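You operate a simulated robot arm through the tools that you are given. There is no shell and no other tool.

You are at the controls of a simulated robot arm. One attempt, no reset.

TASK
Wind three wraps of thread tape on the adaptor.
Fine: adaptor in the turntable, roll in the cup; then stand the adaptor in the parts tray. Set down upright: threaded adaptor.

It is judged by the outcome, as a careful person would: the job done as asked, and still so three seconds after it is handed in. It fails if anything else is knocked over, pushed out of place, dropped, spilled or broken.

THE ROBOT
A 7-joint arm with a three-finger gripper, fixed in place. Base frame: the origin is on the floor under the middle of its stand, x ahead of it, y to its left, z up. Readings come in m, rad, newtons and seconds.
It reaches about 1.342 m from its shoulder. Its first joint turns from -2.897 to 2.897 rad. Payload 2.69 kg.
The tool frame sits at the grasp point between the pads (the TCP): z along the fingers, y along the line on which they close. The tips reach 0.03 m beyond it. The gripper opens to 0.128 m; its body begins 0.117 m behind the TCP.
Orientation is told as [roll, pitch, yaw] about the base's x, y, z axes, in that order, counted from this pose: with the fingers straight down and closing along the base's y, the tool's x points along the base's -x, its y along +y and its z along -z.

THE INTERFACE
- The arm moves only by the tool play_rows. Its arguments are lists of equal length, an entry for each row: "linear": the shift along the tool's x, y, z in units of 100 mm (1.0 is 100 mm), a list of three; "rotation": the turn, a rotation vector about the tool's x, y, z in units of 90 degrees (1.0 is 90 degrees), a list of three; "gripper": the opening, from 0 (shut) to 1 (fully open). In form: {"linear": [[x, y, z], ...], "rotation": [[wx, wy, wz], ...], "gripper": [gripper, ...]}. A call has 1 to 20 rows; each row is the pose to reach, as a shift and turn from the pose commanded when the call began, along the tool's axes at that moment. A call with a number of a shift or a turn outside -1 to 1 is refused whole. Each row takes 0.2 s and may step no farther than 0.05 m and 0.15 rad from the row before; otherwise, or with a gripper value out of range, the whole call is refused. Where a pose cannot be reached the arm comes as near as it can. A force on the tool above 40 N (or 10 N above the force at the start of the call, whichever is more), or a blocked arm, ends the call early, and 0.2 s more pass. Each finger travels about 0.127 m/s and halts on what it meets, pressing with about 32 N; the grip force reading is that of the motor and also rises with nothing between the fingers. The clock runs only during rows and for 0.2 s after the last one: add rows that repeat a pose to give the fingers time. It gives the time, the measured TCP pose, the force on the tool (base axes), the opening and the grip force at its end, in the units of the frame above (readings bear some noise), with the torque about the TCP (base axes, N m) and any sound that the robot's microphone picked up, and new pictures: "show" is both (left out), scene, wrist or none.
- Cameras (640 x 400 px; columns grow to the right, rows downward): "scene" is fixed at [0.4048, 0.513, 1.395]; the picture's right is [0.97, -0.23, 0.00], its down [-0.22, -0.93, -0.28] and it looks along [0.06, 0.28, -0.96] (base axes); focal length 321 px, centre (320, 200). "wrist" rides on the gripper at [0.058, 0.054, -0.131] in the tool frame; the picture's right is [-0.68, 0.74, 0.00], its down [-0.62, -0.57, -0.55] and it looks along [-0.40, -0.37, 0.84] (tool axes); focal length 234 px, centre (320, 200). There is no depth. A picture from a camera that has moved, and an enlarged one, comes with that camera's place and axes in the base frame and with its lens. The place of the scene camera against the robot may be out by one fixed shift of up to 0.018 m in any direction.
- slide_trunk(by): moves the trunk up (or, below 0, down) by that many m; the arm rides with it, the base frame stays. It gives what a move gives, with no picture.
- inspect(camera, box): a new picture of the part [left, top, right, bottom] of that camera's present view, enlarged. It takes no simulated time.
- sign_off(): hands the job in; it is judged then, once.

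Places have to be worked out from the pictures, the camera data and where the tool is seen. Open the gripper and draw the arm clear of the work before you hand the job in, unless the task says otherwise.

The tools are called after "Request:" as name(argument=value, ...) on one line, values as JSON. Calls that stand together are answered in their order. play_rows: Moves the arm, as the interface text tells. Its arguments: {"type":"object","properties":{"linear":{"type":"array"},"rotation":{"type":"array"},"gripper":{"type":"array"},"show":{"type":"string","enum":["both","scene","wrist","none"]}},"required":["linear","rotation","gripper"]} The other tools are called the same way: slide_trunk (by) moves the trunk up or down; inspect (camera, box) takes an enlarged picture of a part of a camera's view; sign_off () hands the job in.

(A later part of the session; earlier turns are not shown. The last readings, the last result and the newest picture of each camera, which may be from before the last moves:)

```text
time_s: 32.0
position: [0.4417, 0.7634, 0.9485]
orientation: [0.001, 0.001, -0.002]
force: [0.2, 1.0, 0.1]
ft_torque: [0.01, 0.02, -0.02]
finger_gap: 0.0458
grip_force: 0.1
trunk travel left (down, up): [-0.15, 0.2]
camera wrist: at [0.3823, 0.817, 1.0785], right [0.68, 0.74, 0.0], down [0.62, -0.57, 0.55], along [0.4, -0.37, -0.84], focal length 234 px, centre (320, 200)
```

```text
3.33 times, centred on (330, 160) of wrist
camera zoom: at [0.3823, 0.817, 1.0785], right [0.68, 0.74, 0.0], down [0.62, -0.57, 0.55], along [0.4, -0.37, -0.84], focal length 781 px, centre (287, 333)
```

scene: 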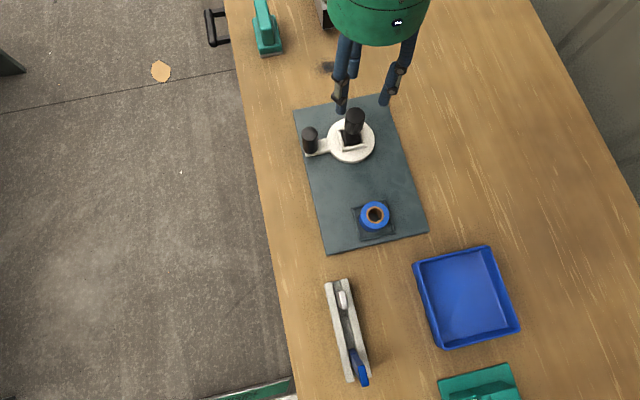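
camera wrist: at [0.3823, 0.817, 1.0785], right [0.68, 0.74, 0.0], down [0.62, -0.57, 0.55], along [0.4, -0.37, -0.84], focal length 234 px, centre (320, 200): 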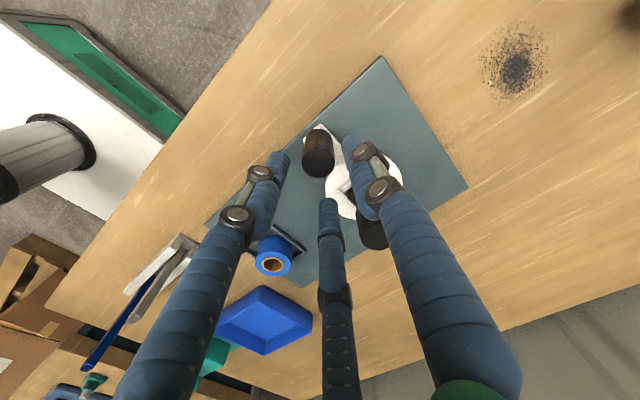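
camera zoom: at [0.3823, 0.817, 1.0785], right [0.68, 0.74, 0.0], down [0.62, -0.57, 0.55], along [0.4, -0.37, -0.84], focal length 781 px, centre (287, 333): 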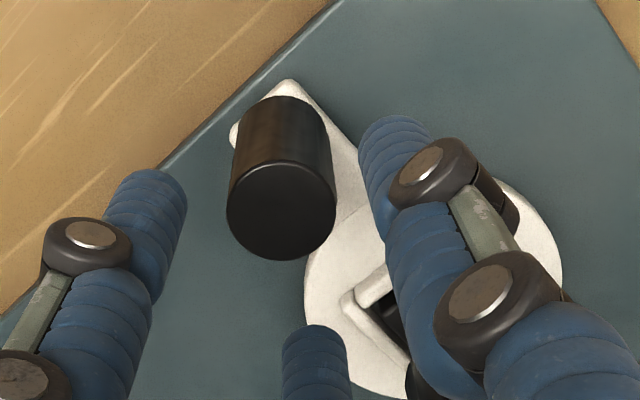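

Alignment is good (about 1 mm). I'm descending to TCP z ≈ 0.898 around the knob and then narrowing to a loose cage.

Request:
play_rows(linear=[[0.01, -0.004, 0.17], [0.01, -0.004, 0.34], [0.01, -0.004, 0.5], [0.01, -0.004, 0.5], [0.01, -0.004, 0.5]], rotation=[[0, 0, 0], [0, 0, 0], [0, 0, 0], [0, 0, 0], [0, 0, 0]], gripper=[0.36, 0.36, 0.36, 0.27, 0.27], show="both")

Request:
inspect(camera="wrist", box=[260, 100, 400, 220])

Request:
inspect(camera="scene", box=[270, 80, 420, 180])

```text
time_s: 33.2
position: [0.439, 0.7612, 0.8989]
orientation: [0.002, 0.0, 0.0]
force: [0.5, 0.3, 0.3]
ft_torque: [0.0, -0.03, 0.01]
finger_gap: 0.0347
grip_force: 0.0
trunk travel left (down, up): [-0.15, 0.2]
camera wrist: at [0.3802, 0.8151, 1.0289], right [0.68, 0.74, 0.0], down [0.62, -0.57, 0.55], along [0.4, -0.37, -0.84], focal length 234 px, centre (320, 200)
```

scene: 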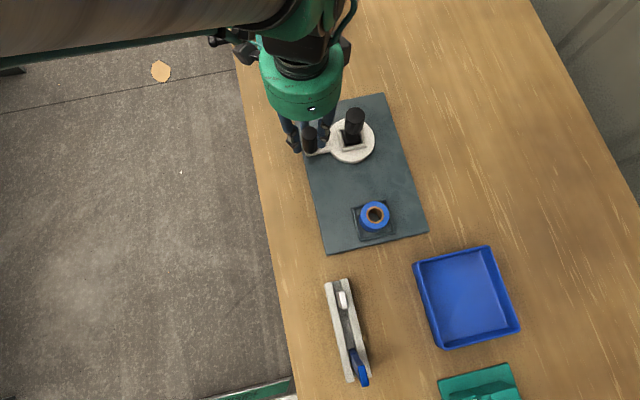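
wrist: 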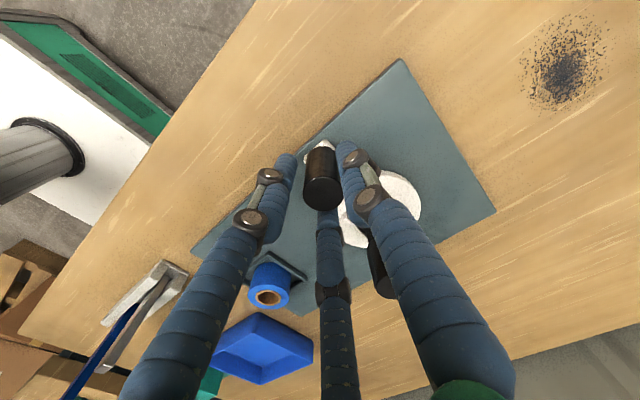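

```text
3.33 times, centred on (330, 160) of wrist
camera zoom: at [0.3802, 0.8151, 1.0289], right [0.68, 0.74, 0.0], down [0.62, -0.57, 0.55], along [0.4, -0.37, -0.84], focal length 781 px, centre (287, 333)
```

zoom: 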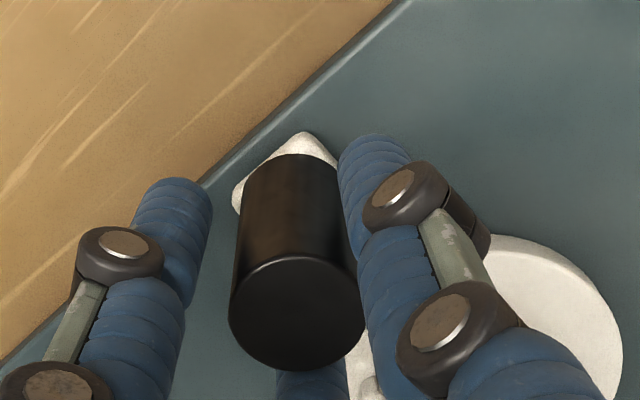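

```text
4.00 times, centred on (345, 130) of scene
camera zoom: at [0.4048, 0.513, 1.395], right [0.97, -0.23, 0.0], down [-0.22, -0.93, -0.28], along [0.06, 0.28, -0.96], focal length 1282 px, centre (220, 480)
```

zoom: 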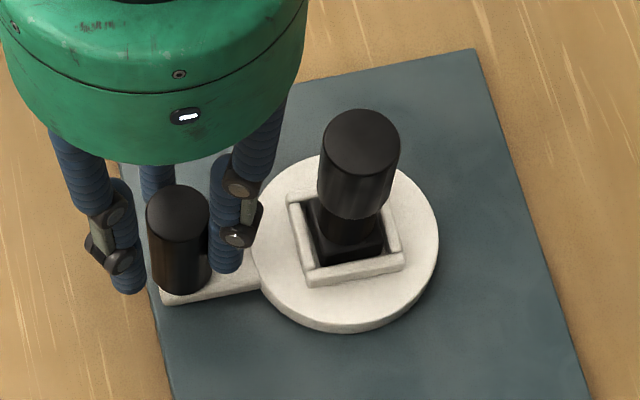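

The knob is caged and the view is clear. I'll begin turning counter-clockwise (seen from above), first 40° as a test while watching the forces.

Request:
play_rows(linear=[[-0.0121, -0.1381, 0], [-0.0479, -0.2719, 0], [-0.1065, -0.3975, 0], [-0.186, -0.511, 0]], rotation=[[0, 0, 0], [0, 0, 0], [0, 0, 0], [0, 0, 0]], gripper=[0.27, 0.27, 0.27, 0.27], show="both")

Request:
inspect(camera="scene", box=[270, 80, 420, 180])

Request:
inspect(camera="wrist", box=[260, 100, 400, 220])

```text
time_s: 34.2
position: [0.4565, 0.7101, 0.8981]
orientation: [-0.003, -0.001, 0.0]
force: [0.1, -0.4, 0.1]
ft_torque: [0.04, -0.03, -0.01]
finger_gap: 0.0346
grip_force: 0.0
trunk travel left (down, up): [-0.15, 0.2]
camera wrist: at [0.3997, 0.7639, 1.0292], right [0.68, 0.74, 0.0], down [0.62, -0.56, 0.55], along [0.4, -0.37, -0.84], focal length 234 px, centre (320, 200)
```

scene: 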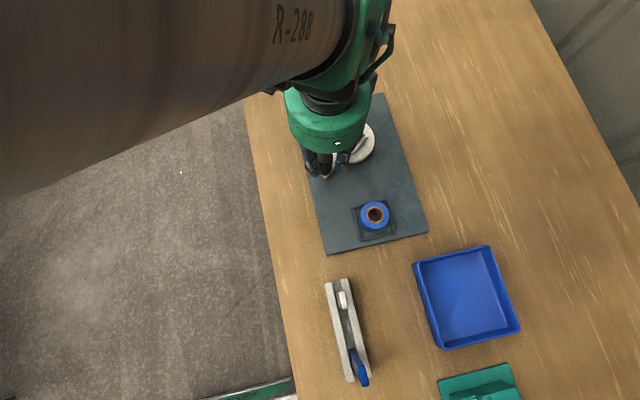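
wrist: 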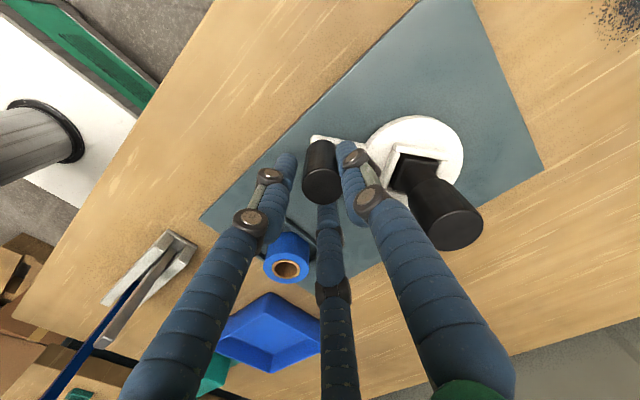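

```text
4.00 times, centred on (345, 130) of scene
camera zoom: at [0.4048, 0.513, 1.395], right [0.97, -0.23, 0.0], down [-0.22, -0.93, -0.28], along [0.06, 0.28, -0.96], focal length 1282 px, centre (220, 480)
```

zoom: 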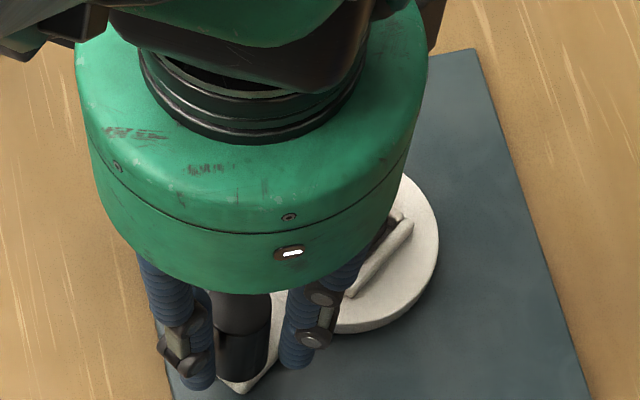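

```text
3.33 times, centred on (330, 160) of wrist
camera zoom: at [0.3997, 0.7639, 1.0292], right [0.68, 0.74, 0.0], down [0.62, -0.56, 0.55], along [0.4, -0.37, -0.84], focal length 781 px, centre (287, 333)
```

zoom: 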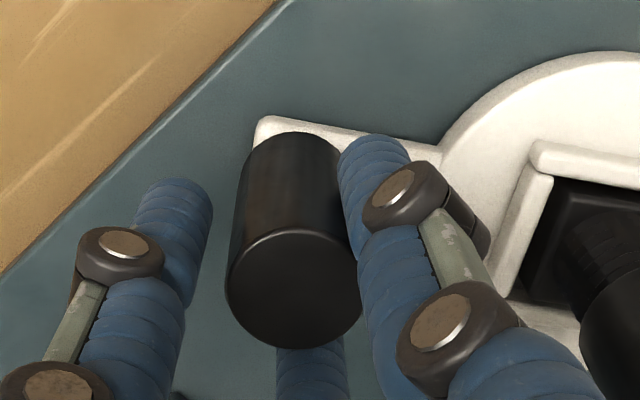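

The crank turned smoothly with negligible force, and the adaptor rode along. Continuing to the 270° position (knob at -y side).

Request:
play_rows(linear=[[-0.098, -0.098, 0], [-0.2115, -0.1775, 0], [-0.3371, -0.2361, 0], [-0.4709, -0.2719, 0], [-0.609, -0.284, 0]], rotation=[[0, 0, 0], [0, 0, 0], [0, 0, 0], [0, 0, 0], [0, 0, 0]], gripper=[0.27, 0.27, 0.27, 0.27, 0.27], show="wrist")

Request:
inspect(camera="wrist", box=[220, 80, 420, 280])

```text
time_s: 35.4
position: [0.5182, 0.681, 0.8993]
orientation: [-0.001, 0.002, 0.001]
force: [-5.3, -21.7, 5.8]
ft_torque: [-0.6, 0.47, 0.46]
finger_gap: 0.0447
grip_force: 7.8
trunk travel left (down, up): [-0.15, 0.2]
camera wrist: at [0.4603, 0.7339, 1.0294], right [0.68, 0.74, 0.0], down [0.62, -0.56, 0.55], along [0.4, -0.37, -0.84], focal length 234 px, centre (320, 200)
```

wrist: 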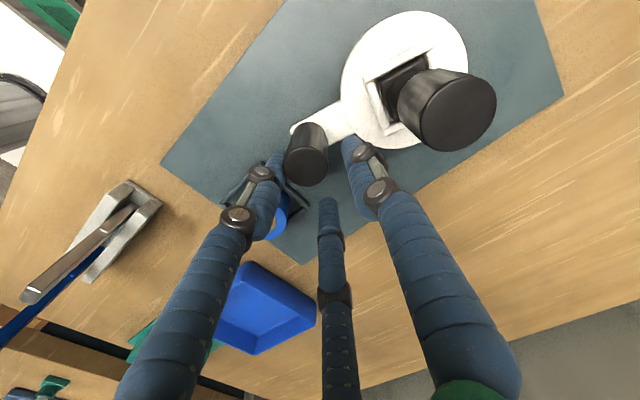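

```text
2.00 times, centred on (320, 180) of wrist
camera zoom: at [0.4603, 0.7339, 1.0294], right [0.68, 0.74, 0.0], down [0.62, -0.56, 0.55], along [0.4, -0.37, -0.84], focal length 468 px, centre (320, 240)
```

zoom: 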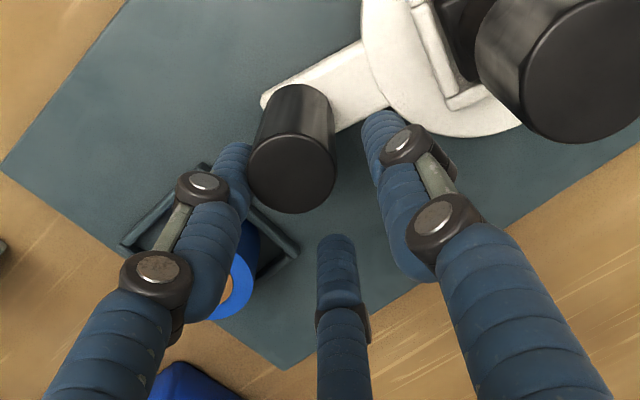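

The knob slipped between two fingers (gap forced open to 45 mm). It lags at about 254° while the tool is at 270°, because the loose cage lets it wedge when the push direction falls between two fingers. I'll open slightly, lift off, and instead push the knob with a tightly closed finger bundle.

Request:
play_rows(linear=[[0, 0, 0], [0, 0, 0], [0, 0, -0.15], [0, 0, -0.35], [0, 0, -0.65]], rotation=[[0, 0, 0], [0, 0, 0], [0, 0, 0], [0, 0, 0], [0, 0, 0]], gripper=[0.42, 0.42, 0.42, 0.42, 0.42], show="both")

Request:
inspect(camera="wrist", box=[220, 40, 460, 240])

Request:
inspect(camera="scene", box=[290, 90, 430, 250])

```text
time_s: 36.6
position: [0.518, 0.6814, 0.9642]
orientation: [-0.002, -0.001, -0.001]
force: [0.4, -0.9, 0.3]
ft_torque: [-0.03, -0.03, 0.02]
finger_gap: 0.0539
grip_force: 0.1
trunk travel left (down, up): [-0.15, 0.2]
camera wrist: at [0.4604, 0.7349, 1.0938], right [0.68, 0.74, 0.0], down [0.62, -0.56, 0.55], along [0.4, -0.37, -0.84], focal length 234 px, centre (320, 200)
```

scene: 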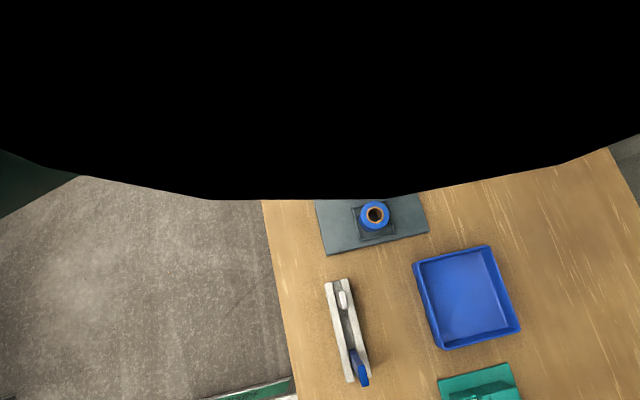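
wrist: 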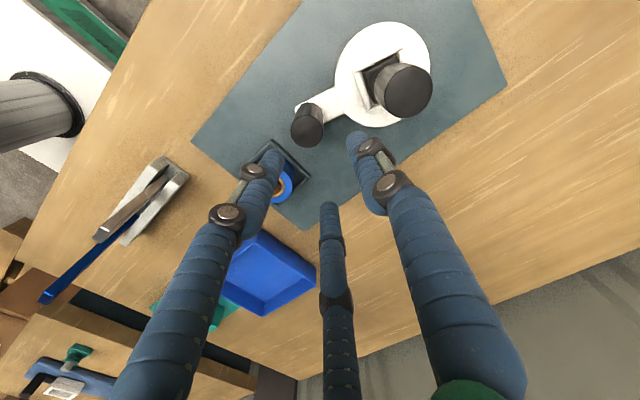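

```text
2.00 times, centred on (340, 140) of wrist
camera zoom: at [0.4604, 0.7349, 1.0938], right [0.68, 0.74, 0.0], down [0.62, -0.56, 0.55], along [0.4, -0.37, -0.84], focal length 468 px, centre (280, 320)
```

zoom: 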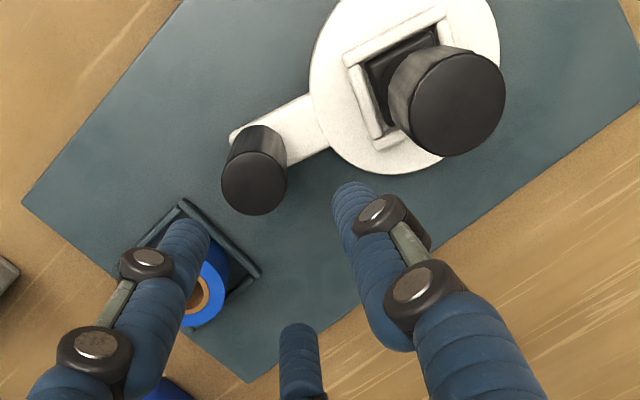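

```text
2.50 times, centred on (360, 170) of scene
camera zoom: at [0.4048, 0.513, 1.395], right [0.97, -0.23, 0.0], down [-0.22, -0.93, -0.28], along [0.06, 0.28, -0.96], focal length 801 px, centre (220, 275)
```

zoom: 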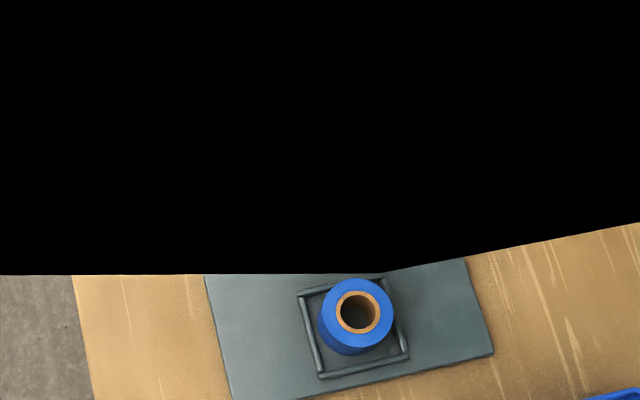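

Lifted clear; knob is now at about (0.4955, 0.688), i.e. 252°. I'm closing the fingers and moving behind the knob (clockwise side, about 218°), then lowering there.

Request:
play_rows(linear=[[0, 0, -0.1], [0.2, 0.1, -0.1], [0.4, 0.21, -0.1], [0.613, 0.315, -0.1], [0.613, 0.315, -0.1]], rotation=[[0, 0, 0], [0, 0, 0], [0, 0, 0], [0, 0, 0], [0, 0, 0]], gripper=[0.2, 0, 0, 0, 0], show="wrist")

Request:
inspect(camera="wrist", box=[240, 80, 480, 280])

```text
time_s: 37.8
position: [0.4568, 0.714, 0.9735]
orientation: [0.0, 0.0, 0.0]
force: [-0.4, 0.4, 0.4]
ft_torque: [-0.03, -0.04, -0.01]
finger_gap: 0.002
grip_force: 31.5
trunk travel left (down, up): [-0.15, 0.2]
camera wrist: at [0.3977, 0.768, 1.1044], right [0.68, 0.74, 0.0], down [0.62, -0.57, 0.55], along [0.4, -0.37, -0.84], focal length 234 px, centre (320, 200)
```

wrist: 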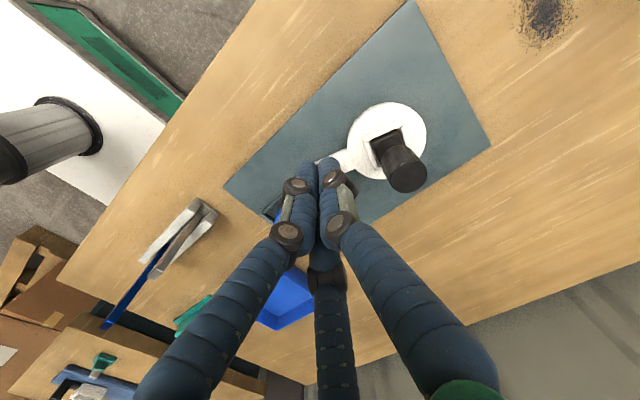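

```text
2.00 times, centred on (360, 180) of wrist
camera zoom: at [0.3977, 0.768, 1.1044], right [0.68, 0.74, 0.0], down [0.62, -0.57, 0.55], along [0.4, -0.37, -0.84], focal length 468 px, centre (240, 240)
```

zoom: 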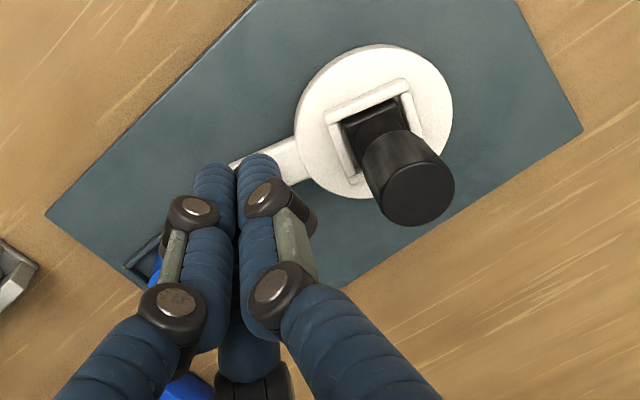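

The bundle is about 47 mm from the knob axis on its trailing side (contact needs about 30–37 mm). I'm lowering to push height.

Request:
play_rows(linear=[[0, 0, 0.2], [0, 0, 0.4], [0, 0, 0.6], [0, 0, 0.85]], rotation=[[0, 0, 0], [0, 0, 0], [0, 0, 0], [0, 0, 0]], gripper=[0, 0, 0, 0], show="wrist")

Request:
inspect(camera="wrist", box=[240, 80, 480, 280])

```text
time_s: 38.8
position: [0.4567, 0.7148, 0.8867]
orientation: [0.001, -0.002, 0.0]
force: [0.4, 0.3, 1.0]
ft_torque: [-0.01, 0.02, -0.01]
finger_gap: 0.0021
grip_force: 31.6
trunk travel left (down, up): [-0.15, 0.2]
camera wrist: at [0.3987, 0.7686, 1.0167], right [0.68, 0.74, 0.0], down [0.62, -0.57, 0.55], along [0.4, -0.37, -0.84], focal length 234 px, centre (320, 200)
```

wrist: 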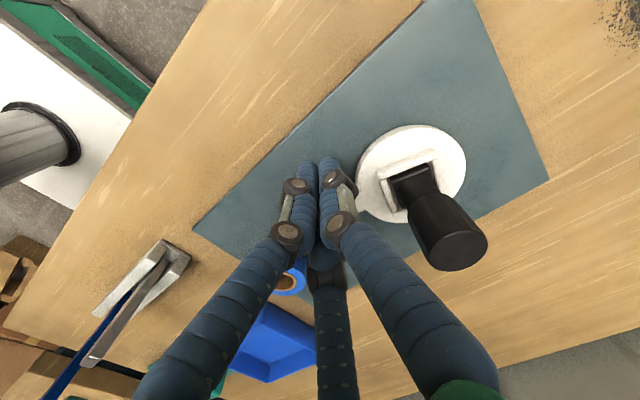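

```text
2.00 times, centred on (360, 180) of wrist
camera zoom: at [0.3987, 0.7686, 1.0167], right [0.68, 0.74, 0.0], down [0.62, -0.57, 0.55], along [0.4, -0.37, -0.84], focal length 468 px, centre (240, 240)
```

zoom: 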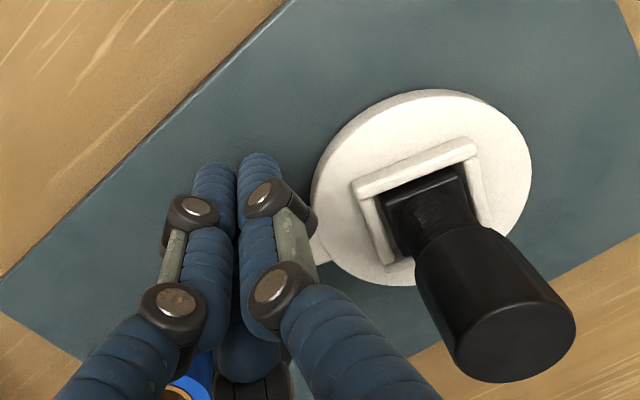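

The adaptor stands upright and its neck thread is now visible. I'll start pushing the knob counter-clockwise with the closed bundle, to tool angle 270°.

Request:
play_rows(linear=[[-0.1147, -0.1188, 0], [-0.2275, -0.1978, 0], [-0.3523, -0.256, 0], [-0.4853, -0.2916, 0], [-0.6225, -0.3036, 0]], rotation=[[0, 0, 0], [0, 0, 0], [0, 0, 0], [0, 0, 0], [0, 0, 0]], gripper=[0, 0, 0, 0, 0], show="wrist")

Request:
inspect(camera="wrist", box=[240, 80, 480, 280])

```text
time_s: 40.0
position: [0.518, 0.6838, 0.887]
orientation: [0.0, -0.002, 0.0]
force: [0.5, -0.2, -0.4]
ft_torque: [-0.04, 0.01, 0.0]
finger_gap: 0.002
grip_force: 31.2
trunk travel left (down, up): [-0.15, 0.2]
camera wrist: at [0.4604, 0.7369, 1.0187], right [0.68, 0.74, 0.0], down [0.62, -0.57, 0.55], along [0.4, -0.37, -0.84], focal length 234 px, centre (320, 200)
```

wrist: 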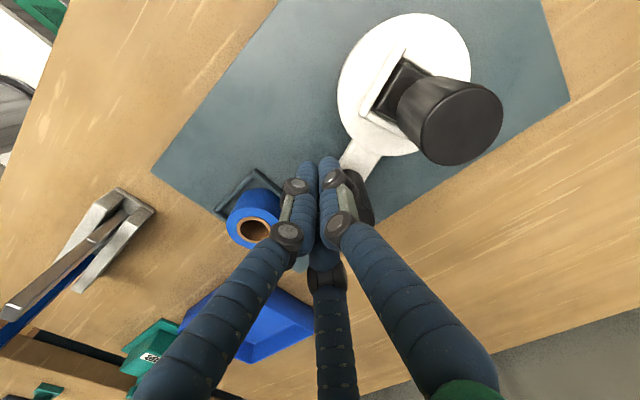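

```text
2.00 times, centred on (360, 180) of wrist
camera zoom: at [0.4604, 0.7369, 1.0187], right [0.68, 0.74, 0.0], down [0.62, -0.57, 0.55], along [0.4, -0.37, -0.84], focal length 468 px, centre (240, 240)
```

zoom: 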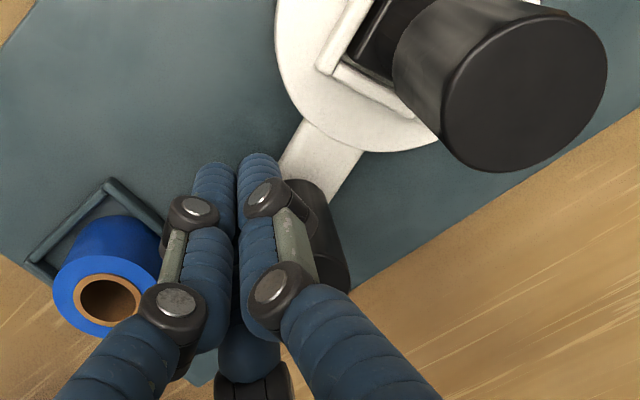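

The push works smoothly: the crank now leads the bundle by about 25° with no residual force. Continuing a quarter turn to tool angle 0° (+x side).

Request:
play_rows(linear=[[-0.1372, 0.012, 0], [-0.2702, 0.0476, 0], [-0.395, 0.1058, 0], [-0.5078, 0.1848, 0], [-0.6052, 0.2822, 0], [-0.6842, 0.395, 0], [-0.7424, 0.5198, 0], [-0.778, 0.6528, 0], [-0.79, 0.79, 0]], rotation=[[0, 0, 0], [0, 0, 0], [0, 0, 0], [0, 0, 0], [0, 0, 0], [0, 0, 0], [0, 0, 0], [0, 0, 0], [0, 0, 0]], gripper=[0, 0, 0, 0, 0, 0, 0, 0, 0], show="both")

Request:
inspect(camera="scene", box=[290, 90, 430, 250])

```text
time_s: 42.0
position: [0.5985, 0.7615, 0.8885]
orientation: [-0.001, 0.0, 0.0]
force: [0.3, -1.5, -0.9]
ft_torque: [0.02, 0.0, 0.04]
finger_gap: 0.0018
grip_force: 31.2
trunk travel left (down, up): [-0.15, 0.2]
camera wrist: at [0.5406, 0.8156, 1.0191], right [0.68, 0.74, 0.0], down [0.62, -0.57, 0.55], along [0.4, -0.37, -0.84], focal length 234 px, centre (320, 200)
```

scene: 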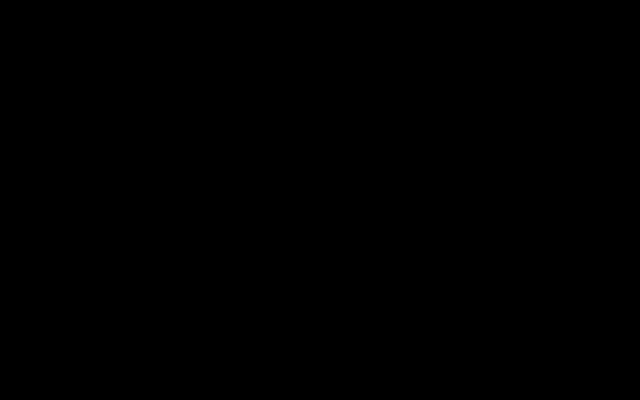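
wrist: 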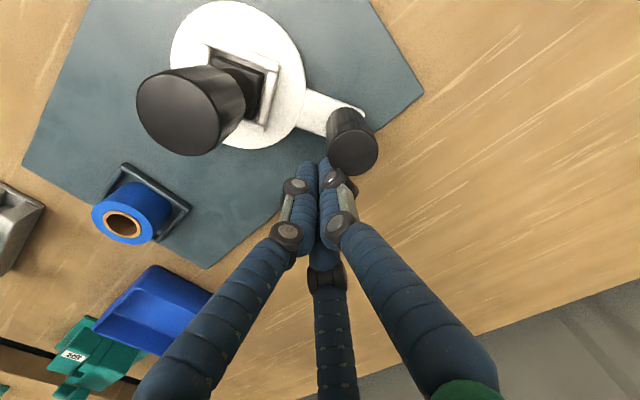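

```text
2.50 times, centred on (360, 170) of scene
camera zoom: at [0.4048, 0.513, 1.395], right [0.97, -0.23, 0.0], down [-0.22, -0.93, -0.28], along [0.06, 0.28, -0.96], focal length 801 px, centre (220, 275)
```

zoom: 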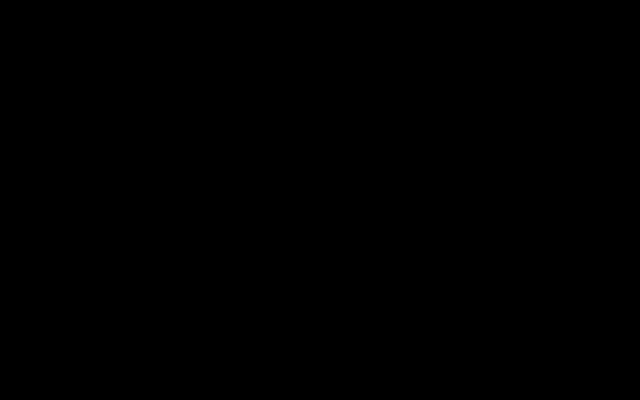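

The knob is at about 28°, leading the bundle; the adaptor is still upright in its pocket. Continuing Q3 to tool angle 90° (+y side).

Request:
play_rows(linear=[[0.012, 0.1372, 0], [0.0476, 0.2702, 0], [0.1058, 0.395, 0], [0.1848, 0.5078, 0], [0.2822, 0.6052, 0], [0.395, 0.6842, 0], [0.5198, 0.7424, 0], [0.6528, 0.778, 0], [0.79, 0.79, 0]], rotation=[[0, 0, 0], [0, 0, 0], [0, 0, 0], [0, 0, 0], [0, 0, 0], [0, 0, 0], [0, 0, 0], [0, 0, 0], [0, 0, 0]], gripper=[0, 0, 0, 0, 0, 0, 0, 0, 0], show="wrist")

```text
time_s: 44.0
position: [0.5188, 0.8406, 0.8869]
orientation: [0.0, 0.0, 0.001]
force: [-1.1, 0.2, -0.9]
ft_torque: [0.04, 0.03, 0.0]
finger_gap: 0.0022
grip_force: 31.6
trunk travel left (down, up): [-0.15, 0.2]
camera wrist: at [0.4605, 0.8944, 1.0175], right [0.68, 0.74, 0.0], down [0.62, -0.57, 0.55], along [0.4, -0.37, -0.84], focal length 234 px, centre (320, 200)
```

wrist: 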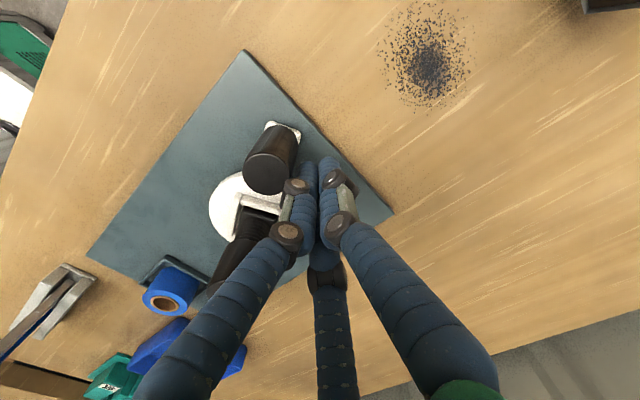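

The knob is at about 116° now. Continuing Q4 to tool angle 180° (-x side), which nearly completes the first turn.

Request:
play_rows(linear=[[0.1372, -0.012, 0], [0.2702, -0.0476, 0], [0.395, -0.1058, 0], [0.5078, -0.1848, 0], [0.6052, -0.2822, 0], [0.6842, -0.395, 0], [0.7424, -0.5198, 0], [0.778, -0.6528, 0], [0.79, -0.79, 0]], rotation=[[0, 0, 0], [0, 0, 0], [0, 0, 0], [0, 0, 0], [0, 0, 0], [0, 0, 0], [0, 0, 0], [0, 0, 0], [0, 0, 0]], gripper=[0, 0, 0, 0, 0, 0, 0, 0, 0], show="both")

Request:
inspect(camera="scene", box=[290, 90, 430, 250])

Request:
inspect(camera="wrist", box=[280, 120, 520, 320])

```text
time_s: 46.0
position: [0.439, 0.7639, 0.888]
orientation: [0.001, 0.001, 0.0]
force: [0.3, 0.0, 0.4]
ft_torque: [0.0, 0.01, -0.02]
finger_gap: 0.0021
grip_force: 31.4
trunk travel left (down, up): [-0.15, 0.2]
camera wrist: at [0.3812, 0.8164, 1.0183], right [0.68, 0.74, 0.0], down [0.62, -0.57, 0.55], along [0.4, -0.37, -0.84], focal length 234 px, centre (320, 200)
```

scene: 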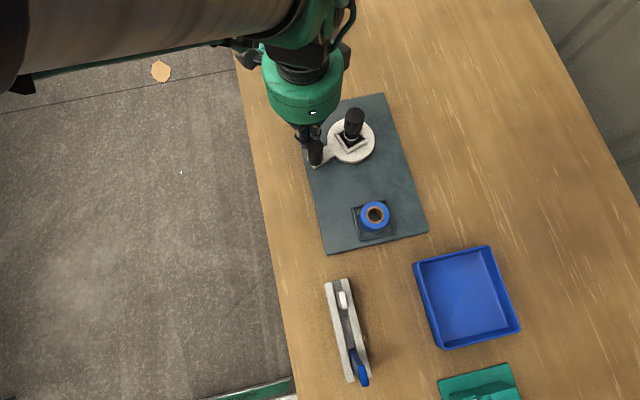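
wrist: 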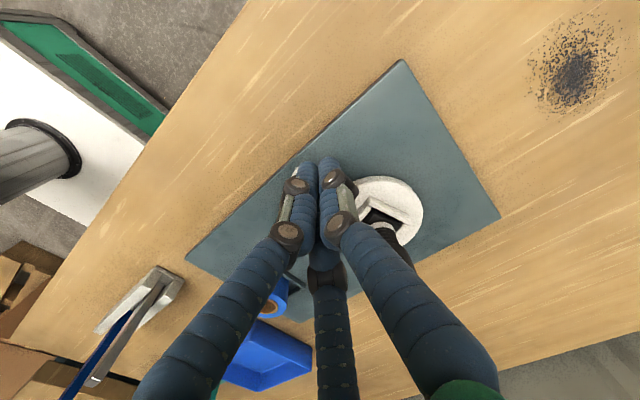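

```text
2.50 times, centred on (360, 170) of scene
camera zoom: at [0.4048, 0.513, 1.395], right [0.97, -0.23, 0.0], down [-0.22, -0.93, -0.28], along [0.06, 0.28, -0.96], focal length 801 px, centre (220, 275)
```

zoom: 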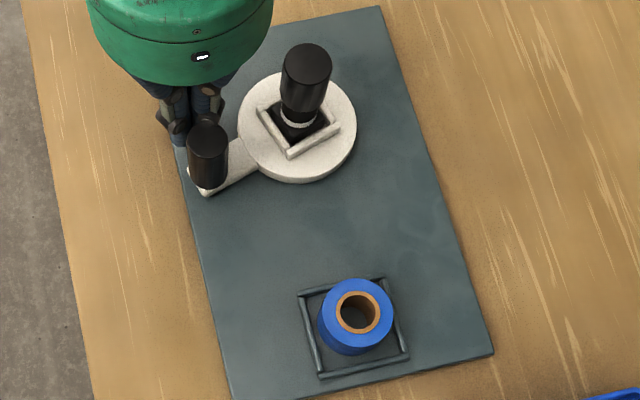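

```text
2.00 times, centred on (400, 220) of wrist
camera zoom: at [0.3812, 0.8164, 1.0183], right [0.68, 0.74, 0.0], down [0.62, -0.57, 0.55], along [0.4, -0.37, -0.84], focal length 468 px, centre (160, 160)
```

zoom: 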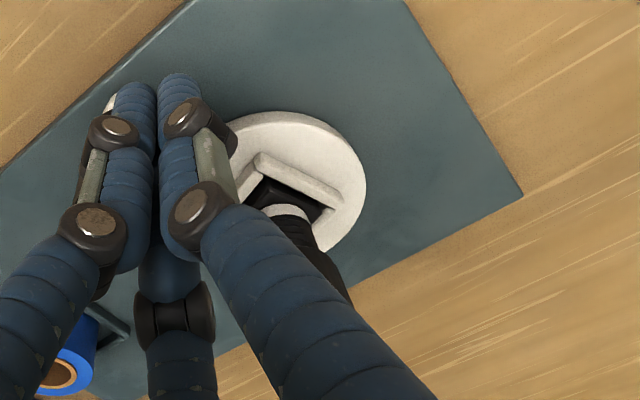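

A white tape band has appeared on the adaptor's neck after the first full turn (387° so far), so the winding registers. Starting the second turn, Q1.

Request:
play_rows(linear=[[-0.012, -0.1372, 0], [-0.0476, -0.2702, 0], [-0.1058, -0.395, 0], [-0.1848, -0.5078, 0], [-0.2822, -0.6052, 0], [-0.395, -0.6842, 0], [-0.5198, -0.7424, 0], [-0.6528, -0.778, 0], [-0.79, -0.79, 0]], rotation=[[0, 0, 0], [0, 0, 0], [0, 0, 0], [0, 0, 0], [0, 0, 0], [0, 0, 0], [0, 0, 0], [0, 0, 0], [0, 0, 0]], gripper=[0, 0, 0, 0, 0, 0, 0, 0, 0], show="wrist")

```text
time_s: 48.0
position: [0.5186, 0.6815, 0.888]
orientation: [0.0, -0.001, 0.0]
force: [-0.7, 0.0, -0.5]
ft_torque: [0.0, -0.03, -0.02]
finger_gap: 0.0021
grip_force: 31.4
trunk travel left (down, up): [-0.15, 0.2]
camera wrist: at [0.4603, 0.7361, 1.0193], right [0.68, 0.74, 0.0], down [0.62, -0.57, 0.55], along [0.4, -0.37, -0.84], focal length 234 px, centre (320, 200)
```

wrist: 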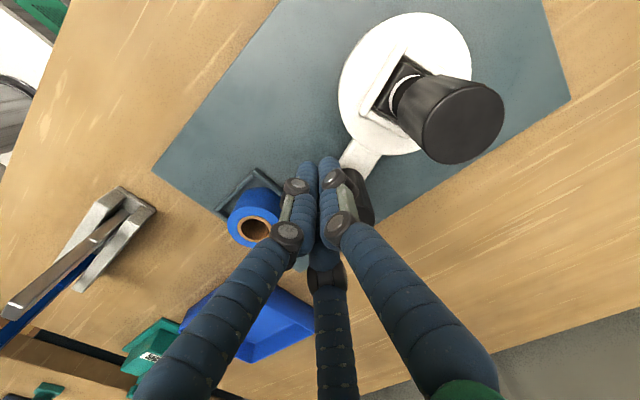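

All good and force-free. Second turn, Q2.

Request:
play_rows(linear=[[-0.1372, 0.012, 0], [-0.2702, 0.0476, 0], [-0.395, 0.1058, 0], [-0.5078, 0.1848, 0], [-0.6052, 0.2822, 0], [-0.6842, 0.395, 0], [-0.7424, 0.5198, 0], [-0.778, 0.6528, 0], [-0.79, 0.79, 0]], rotation=[[0, 0, 0], [0, 0, 0], [0, 0, 0], [0, 0, 0], [0, 0, 0], [0, 0, 0], [0, 0, 0], [0, 0, 0], [0, 0, 0]], gripper=[0, 0, 0, 0, 0, 0, 0, 0, 0], show="wrist")

```text
time_s: 50.0
position: [0.598, 0.764, 0.8881]
orientation: [-0.001, -0.001, 0.0]
force: [-0.7, -0.4, -0.1]
ft_torque: [0.0, -0.02, 0.02]
finger_gap: 0.0021
grip_force: 31.1
trunk travel left (down, up): [-0.15, 0.2]
camera wrist: at [0.5396, 0.8167, 1.0186], right [0.68, 0.74, 0.0], down [0.62, -0.57, 0.55], along [0.4, -0.37, -0.84], focal length 234 px, centre (320, 200)
```

wrist: 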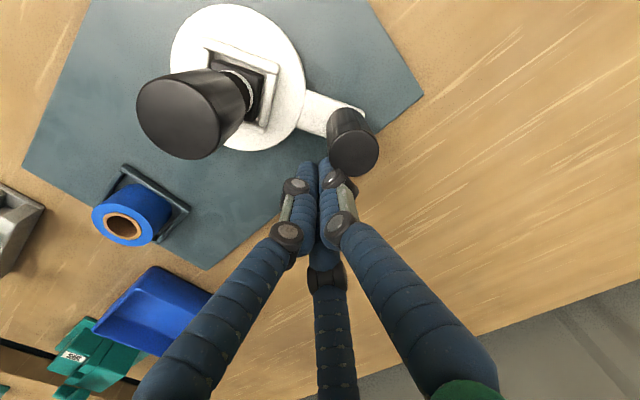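

The knob again leads at about 28°, and everything stays in place. Second turn, Q3.

Request:
play_rows(linear=[[0.012, 0.1372, 0], [0.0476, 0.2702, 0], [0.1058, 0.395, 0], [0.1848, 0.5078, 0], [0.2822, 0.6052, 0], [0.395, 0.6842, 0], [0.5198, 0.7424, 0], [0.6528, 0.778, 0], [0.79, 0.79, 0]], rotation=[[0, 0, 0], [0, 0, 0], [0, 0, 0], [0, 0, 0], [0, 0, 0], [0, 0, 0], [0, 0, 0], [0, 0, 0], [0, 0, 0]], gripper=[0, 0, 0, 0, 0, 0, 0, 0, 0], show="wrist")

```text
time_s: 52.0
position: [0.5179, 0.8416, 0.8881]
orientation: [-0.001, 0.0, 0.0]
force: [-0.2, 0.0, 0.2]
ft_torque: [-0.02, 0.0, 0.01]
finger_gap: 0.0021
grip_force: 30.9
trunk travel left (down, up): [-0.15, 0.2]
camera wrist: at [0.4601, 0.8956, 1.0184], right [0.68, 0.74, 0.0], down [0.62, -0.56, 0.55], along [0.4, -0.37, -0.84], focal length 234 px, centre (320, 200)
```

wrist: 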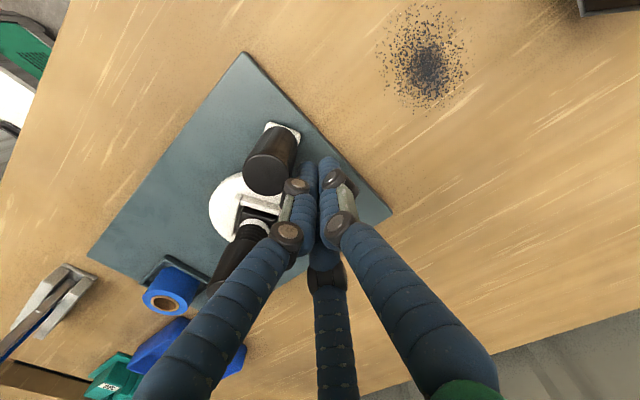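

Knob at about 116°. Second turn, Q4, ending at tool angle 180° (total about 747°).

Request:
play_rows(linear=[[0.1372, -0.012, 0], [0.2702, -0.0476, 0], [0.395, -0.1058, 0], [0.5078, -0.1848, 0], [0.6052, -0.2822, 0], [0.6842, -0.395, 0], [0.7424, -0.5198, 0], [0.778, -0.6528, 0], [0.79, -0.79, 0]], rotation=[[0, 0, 0], [0, 0, 0], [0, 0, 0], [0, 0, 0], [0, 0, 0], [0, 0, 0], [0, 0, 0], [0, 0, 0], [0, 0, 0]], gripper=[0, 0, 0, 0, 0, 0, 0, 0, 0], show="both")

Request:
inspect(camera="scene", box=[290, 90, 430, 190])

```text
time_s: 54.0
position: [0.4384, 0.7621, 0.89]
orientation: [0.0, -0.001, 0.0]
force: [-0.3, -0.4, 0.7]
ft_torque: [-0.01, -0.01, 0.01]
finger_gap: 0.0019
grip_force: 31.7
trunk travel left (down, up): [-0.15, 0.2]
camera wrist: at [0.3806, 0.8153, 1.02], right [0.68, 0.74, 0.0], down [0.62, -0.57, 0.55], along [0.4, -0.37, -0.84], focal length 234 px, centre (320, 200)
```

scene: 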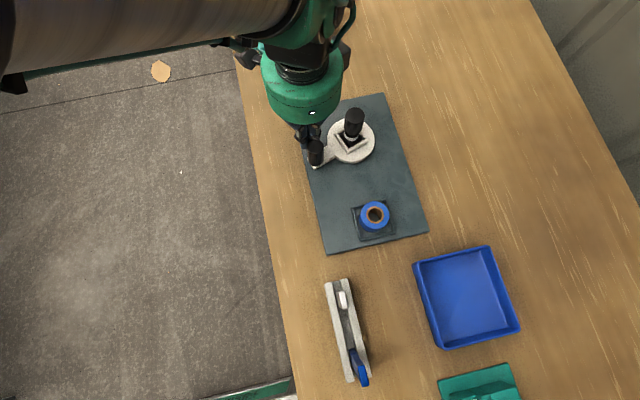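
wrist: 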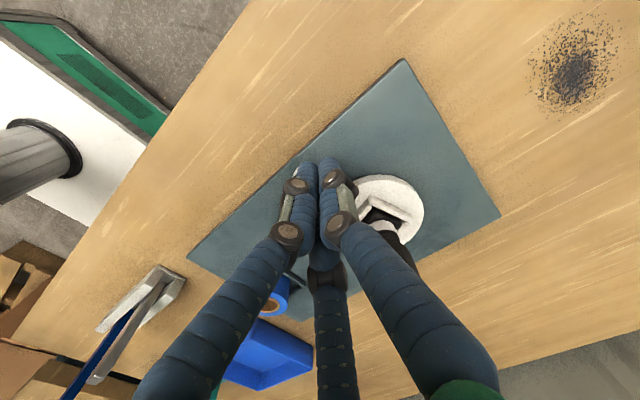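

```text
4.00 times, centred on (360, 140) of scene
camera zoom: at [0.4048, 0.513, 1.395], right [0.97, -0.23, 0.0], down [-0.22, -0.93, -0.28], along [0.06, 0.28, -0.96], focal length 1282 px, centre (160, 440)
```

zoom: 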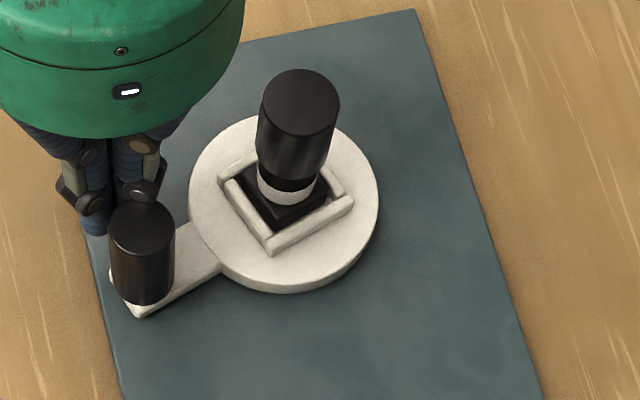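

About 740° done and the tape band is thickening. Third turn, Q1.

Request:
play_rows(linear=[[-0.012, -0.1372, 0], [-0.0476, -0.2702, 0], [-0.1058, -0.395, 0], [-0.1848, -0.5078, 0], [-0.2822, -0.6052, 0], [-0.395, -0.6842, 0], [-0.5198, -0.7424, 0], [-0.6528, -0.778, 0], [-0.79, -0.79, 0]], rotation=[[0, 0, 0], [0, 0, 0], [0, 0, 0], [0, 0, 0], [0, 0, 0], [0, 0, 0], [0, 0, 0], [0, 0, 0], [0, 0, 0]], gripper=[0, 0, 0, 0, 0, 0, 0, 0, 0], show="wrist")

```text
time_s: 56.0
position: [0.5205, 0.6836, 0.8879]
orientation: [0.001, -0.001, -0.001]
force: [0.1, -0.3, 0.5]
ft_torque: [0.01, -0.04, 0.01]
finger_gap: 0.0023
grip_force: 31.4
trunk travel left (down, up): [-0.15, 0.2]
camera wrist: at [0.4617, 0.7368, 1.019], right [0.68, 0.74, 0.0], down [0.62, -0.57, 0.55], along [0.4, -0.37, -0.84], focal length 234 px, centre (320, 200)
```

wrist: 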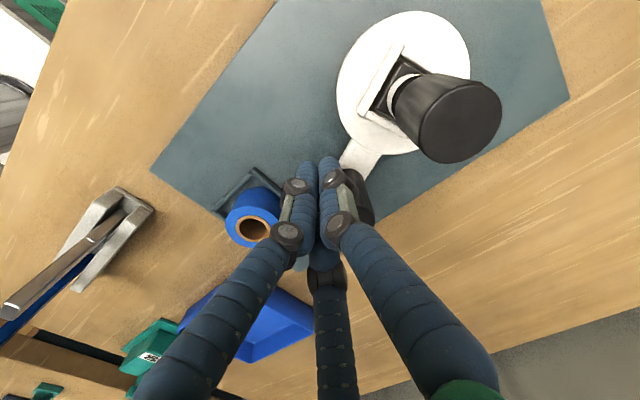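

Steady. Third turn, Q2.

Request:
play_rows(linear=[[-0.1372, 0.012, 0], [-0.2702, 0.0476, 0], [-0.395, 0.1058, 0], [-0.5078, 0.1848, 0], [-0.6052, 0.2822, 0], [-0.6842, 0.395, 0], [-0.7424, 0.5198, 0], [-0.778, 0.6528, 0], [-0.79, 0.79, 0]], rotation=[[0, 0, 0], [0, 0, 0], [0, 0, 0], [0, 0, 0], [0, 0, 0], [0, 0, 0], [0, 0, 0], [0, 0, 0], [0, 0, 0]], gripper=[0, 0, 0, 0, 0, 0, 0, 0, 0], show="wrist")

```text
time_s: 58.0
position: [0.5984, 0.7623, 0.8889]
orientation: [-0.001, 0.0, -0.002]
force: [0.0, 0.6, -0.3]
ft_torque: [0.01, -0.01, -0.01]
finger_gap: 0.0021
grip_force: 31.8
trunk travel left (down, up): [-0.15, 0.2]
camera wrist: at [0.5407, 0.8156, 1.0186], right [0.68, 0.74, 0.0], down [0.62, -0.57, 0.55], along [0.4, -0.37, -0.84], focal length 234 px, centre (320, 200)
```

wrist: 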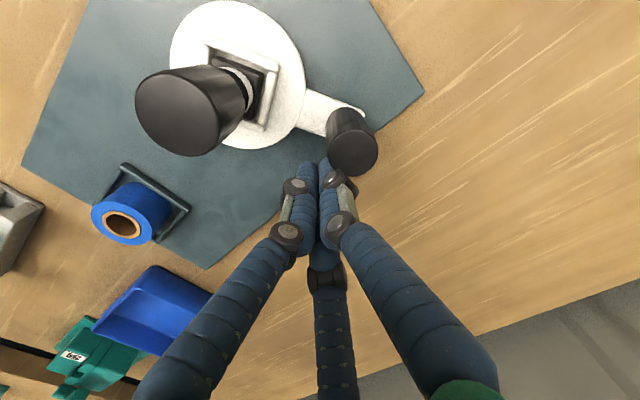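

The third turn continues without trouble. Third turn, Q3.

Request:
play_rows(linear=[[0.012, 0.1372, 0], [0.0476, 0.2702, 0], [0.1058, 0.395, 0], [0.1848, 0.5078, 0], [0.2822, 0.6052, 0], [0.395, 0.6842, 0], [0.5198, 0.7424, 0], [0.6528, 0.778, 0], [0.79, 0.79, 0]], rotation=[[0, 0, 0], [0, 0, 0], [0, 0, 0], [0, 0, 0], [0, 0, 0], [0, 0, 0], [0, 0, 0], [0, 0, 0], [0, 0, 0]], gripper=[0, 0, 0, 0, 0, 0, 0, 0, 0], show="wrist")

```text
time_s: 60.0
position: [0.5198, 0.8422, 0.8879]
orientation: [-0.001, -0.001, 0.0]
force: [0.7, -0.3, 0.4]
ft_torque: [0.0, 0.01, 0.02]
finger_gap: 0.002
grip_force: 32.1
trunk travel left (down, up): [-0.15, 0.2]
camera wrist: at [0.4612, 0.896, 1.0181], right [0.68, 0.74, 0.0], down [0.62, -0.56, 0.55], along [0.4, -0.37, -0.84], focal length 234 px, centre (320, 200)
```

wrist: 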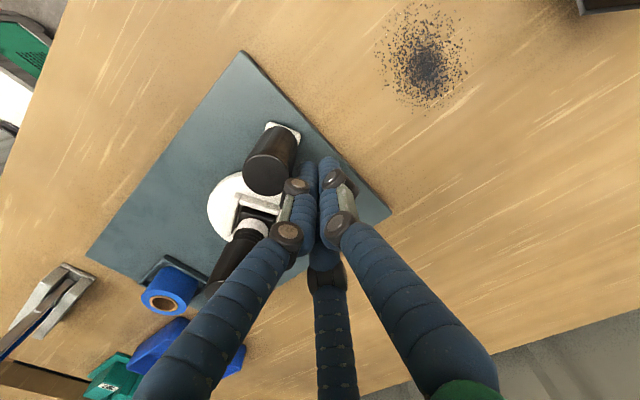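

Knob at about 116°, so about 1016° in total. I'll go only to tool angle 150° and then check the knob's angle before finishing the last few degrees.

Request:
play_rows(linear=[[0.1372, -0.012, 0], [0.2702, -0.0476, 0], [0.395, -0.1058, 0], [0.5078, -0.1848, 0], [0.6052, -0.2822, 0], [0.6842, -0.395, 0]], rotation=[[0, 0, 0], [0, 0, 0], [0, 0, 0], [0, 0, 0], [0, 0, 0], [0, 0, 0]], gripper=[0, 0, 0, 0, 0, 0], show="both")

Request:
inspect(camera="scene", box=[290, 90, 430, 190])

Request:
inspect(camera="wrist", box=[240, 80, 480, 280])

```text
time_s: 61.4
position: [0.4503, 0.8011, 0.8891]
orientation: [0.0, 0.001, -0.002]
force: [-0.6, -0.2, -0.8]
ft_torque: [-0.04, -0.02, -0.02]
finger_gap: 0.0026
grip_force: 31.7
trunk travel left (down, up): [-0.15, 0.2]
camera wrist: at [0.3924, 0.8552, 1.0199], right [0.68, 0.74, 0.0], down [0.62, -0.57, 0.55], along [0.4, -0.37, -0.84], focal length 234 px, centre (320, 200)
```

scene: 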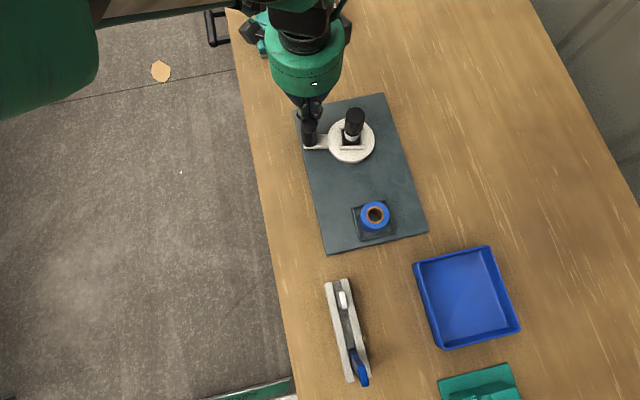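
wrist: 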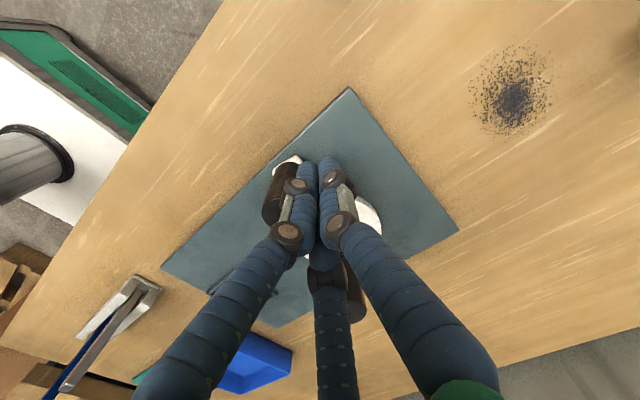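

```text
4.00 times, centred on (360, 140) of scene
camera zoom: at [0.4048, 0.513, 1.395], right [0.97, -0.23, 0.0], down [-0.22, -0.93, -0.28], along [0.06, 0.28, -0.96], focal length 1282 px, centre (160, 440)
```

zoom: 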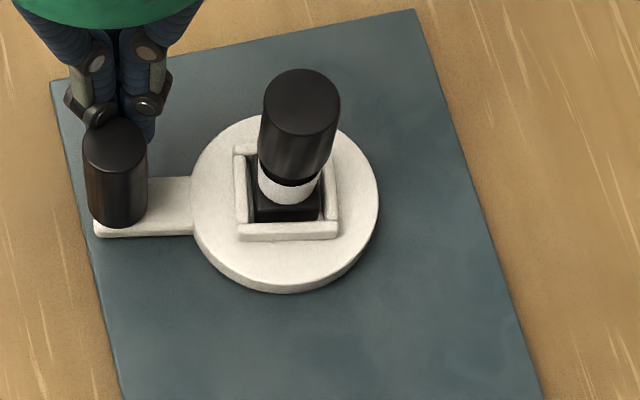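

```text
2.00 times, centred on (360, 180) of wrist
camera zoom: at [0.3924, 0.8552, 1.0199], right [0.68, 0.74, 0.0], down [0.62, -0.57, 0.55], along [0.4, -0.37, -0.84], focal length 468 px, centre (240, 240)
```

zoom: 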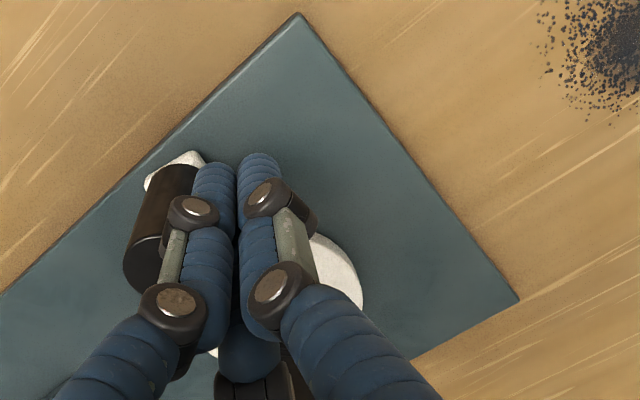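

The crank is now about 171°, roughly 9° short of three full turns by comparison with the original image. I'll push about 15° more so the three wraps are complete with slight overtravel.

Request:
play_rows(linear=[[0.0483, -0.0991, 0], [0.0823, -0.2039, 0]], rotation=[[0, 0, 0], [0, 0, 0]], gripper=[0, 0], show="scene")

Request:
inspect(camera="scene", box=[290, 90, 430, 190])

```text
time_s: 62.0
position: [0.4423, 0.7818, 0.8892]
orientation: [0.001, 0.0, 0.001]
force: [0.0, -0.4, 0.9]
ft_torque: [-0.02, -0.01, 0.01]
finger_gap: 0.0021
grip_force: 31.6
trunk travel left (down, up): [-0.15, 0.2]
```

scene: 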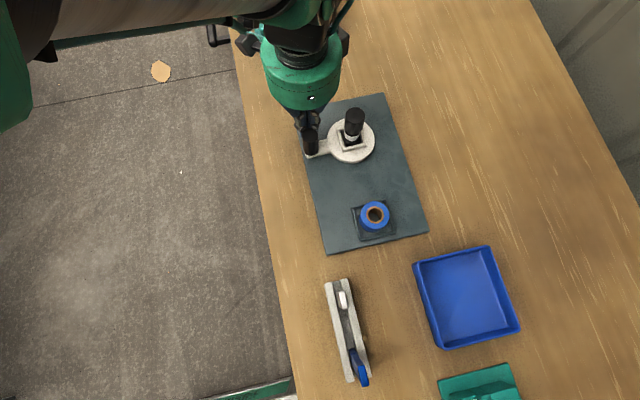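

```text
4.00 times, centred on (360, 140) of scene
camera zoom: at [0.4048, 0.513, 1.395], right [0.97, -0.23, 0.0], down [-0.22, -0.93, -0.28], along [0.06, 0.28, -0.96], focal length 1282 px, centre (160, 440)
```

zoom: 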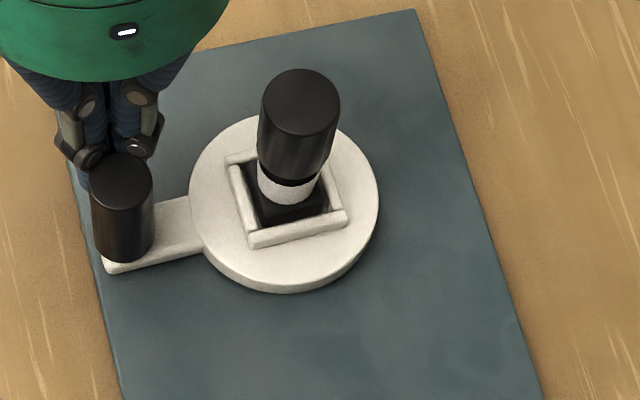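

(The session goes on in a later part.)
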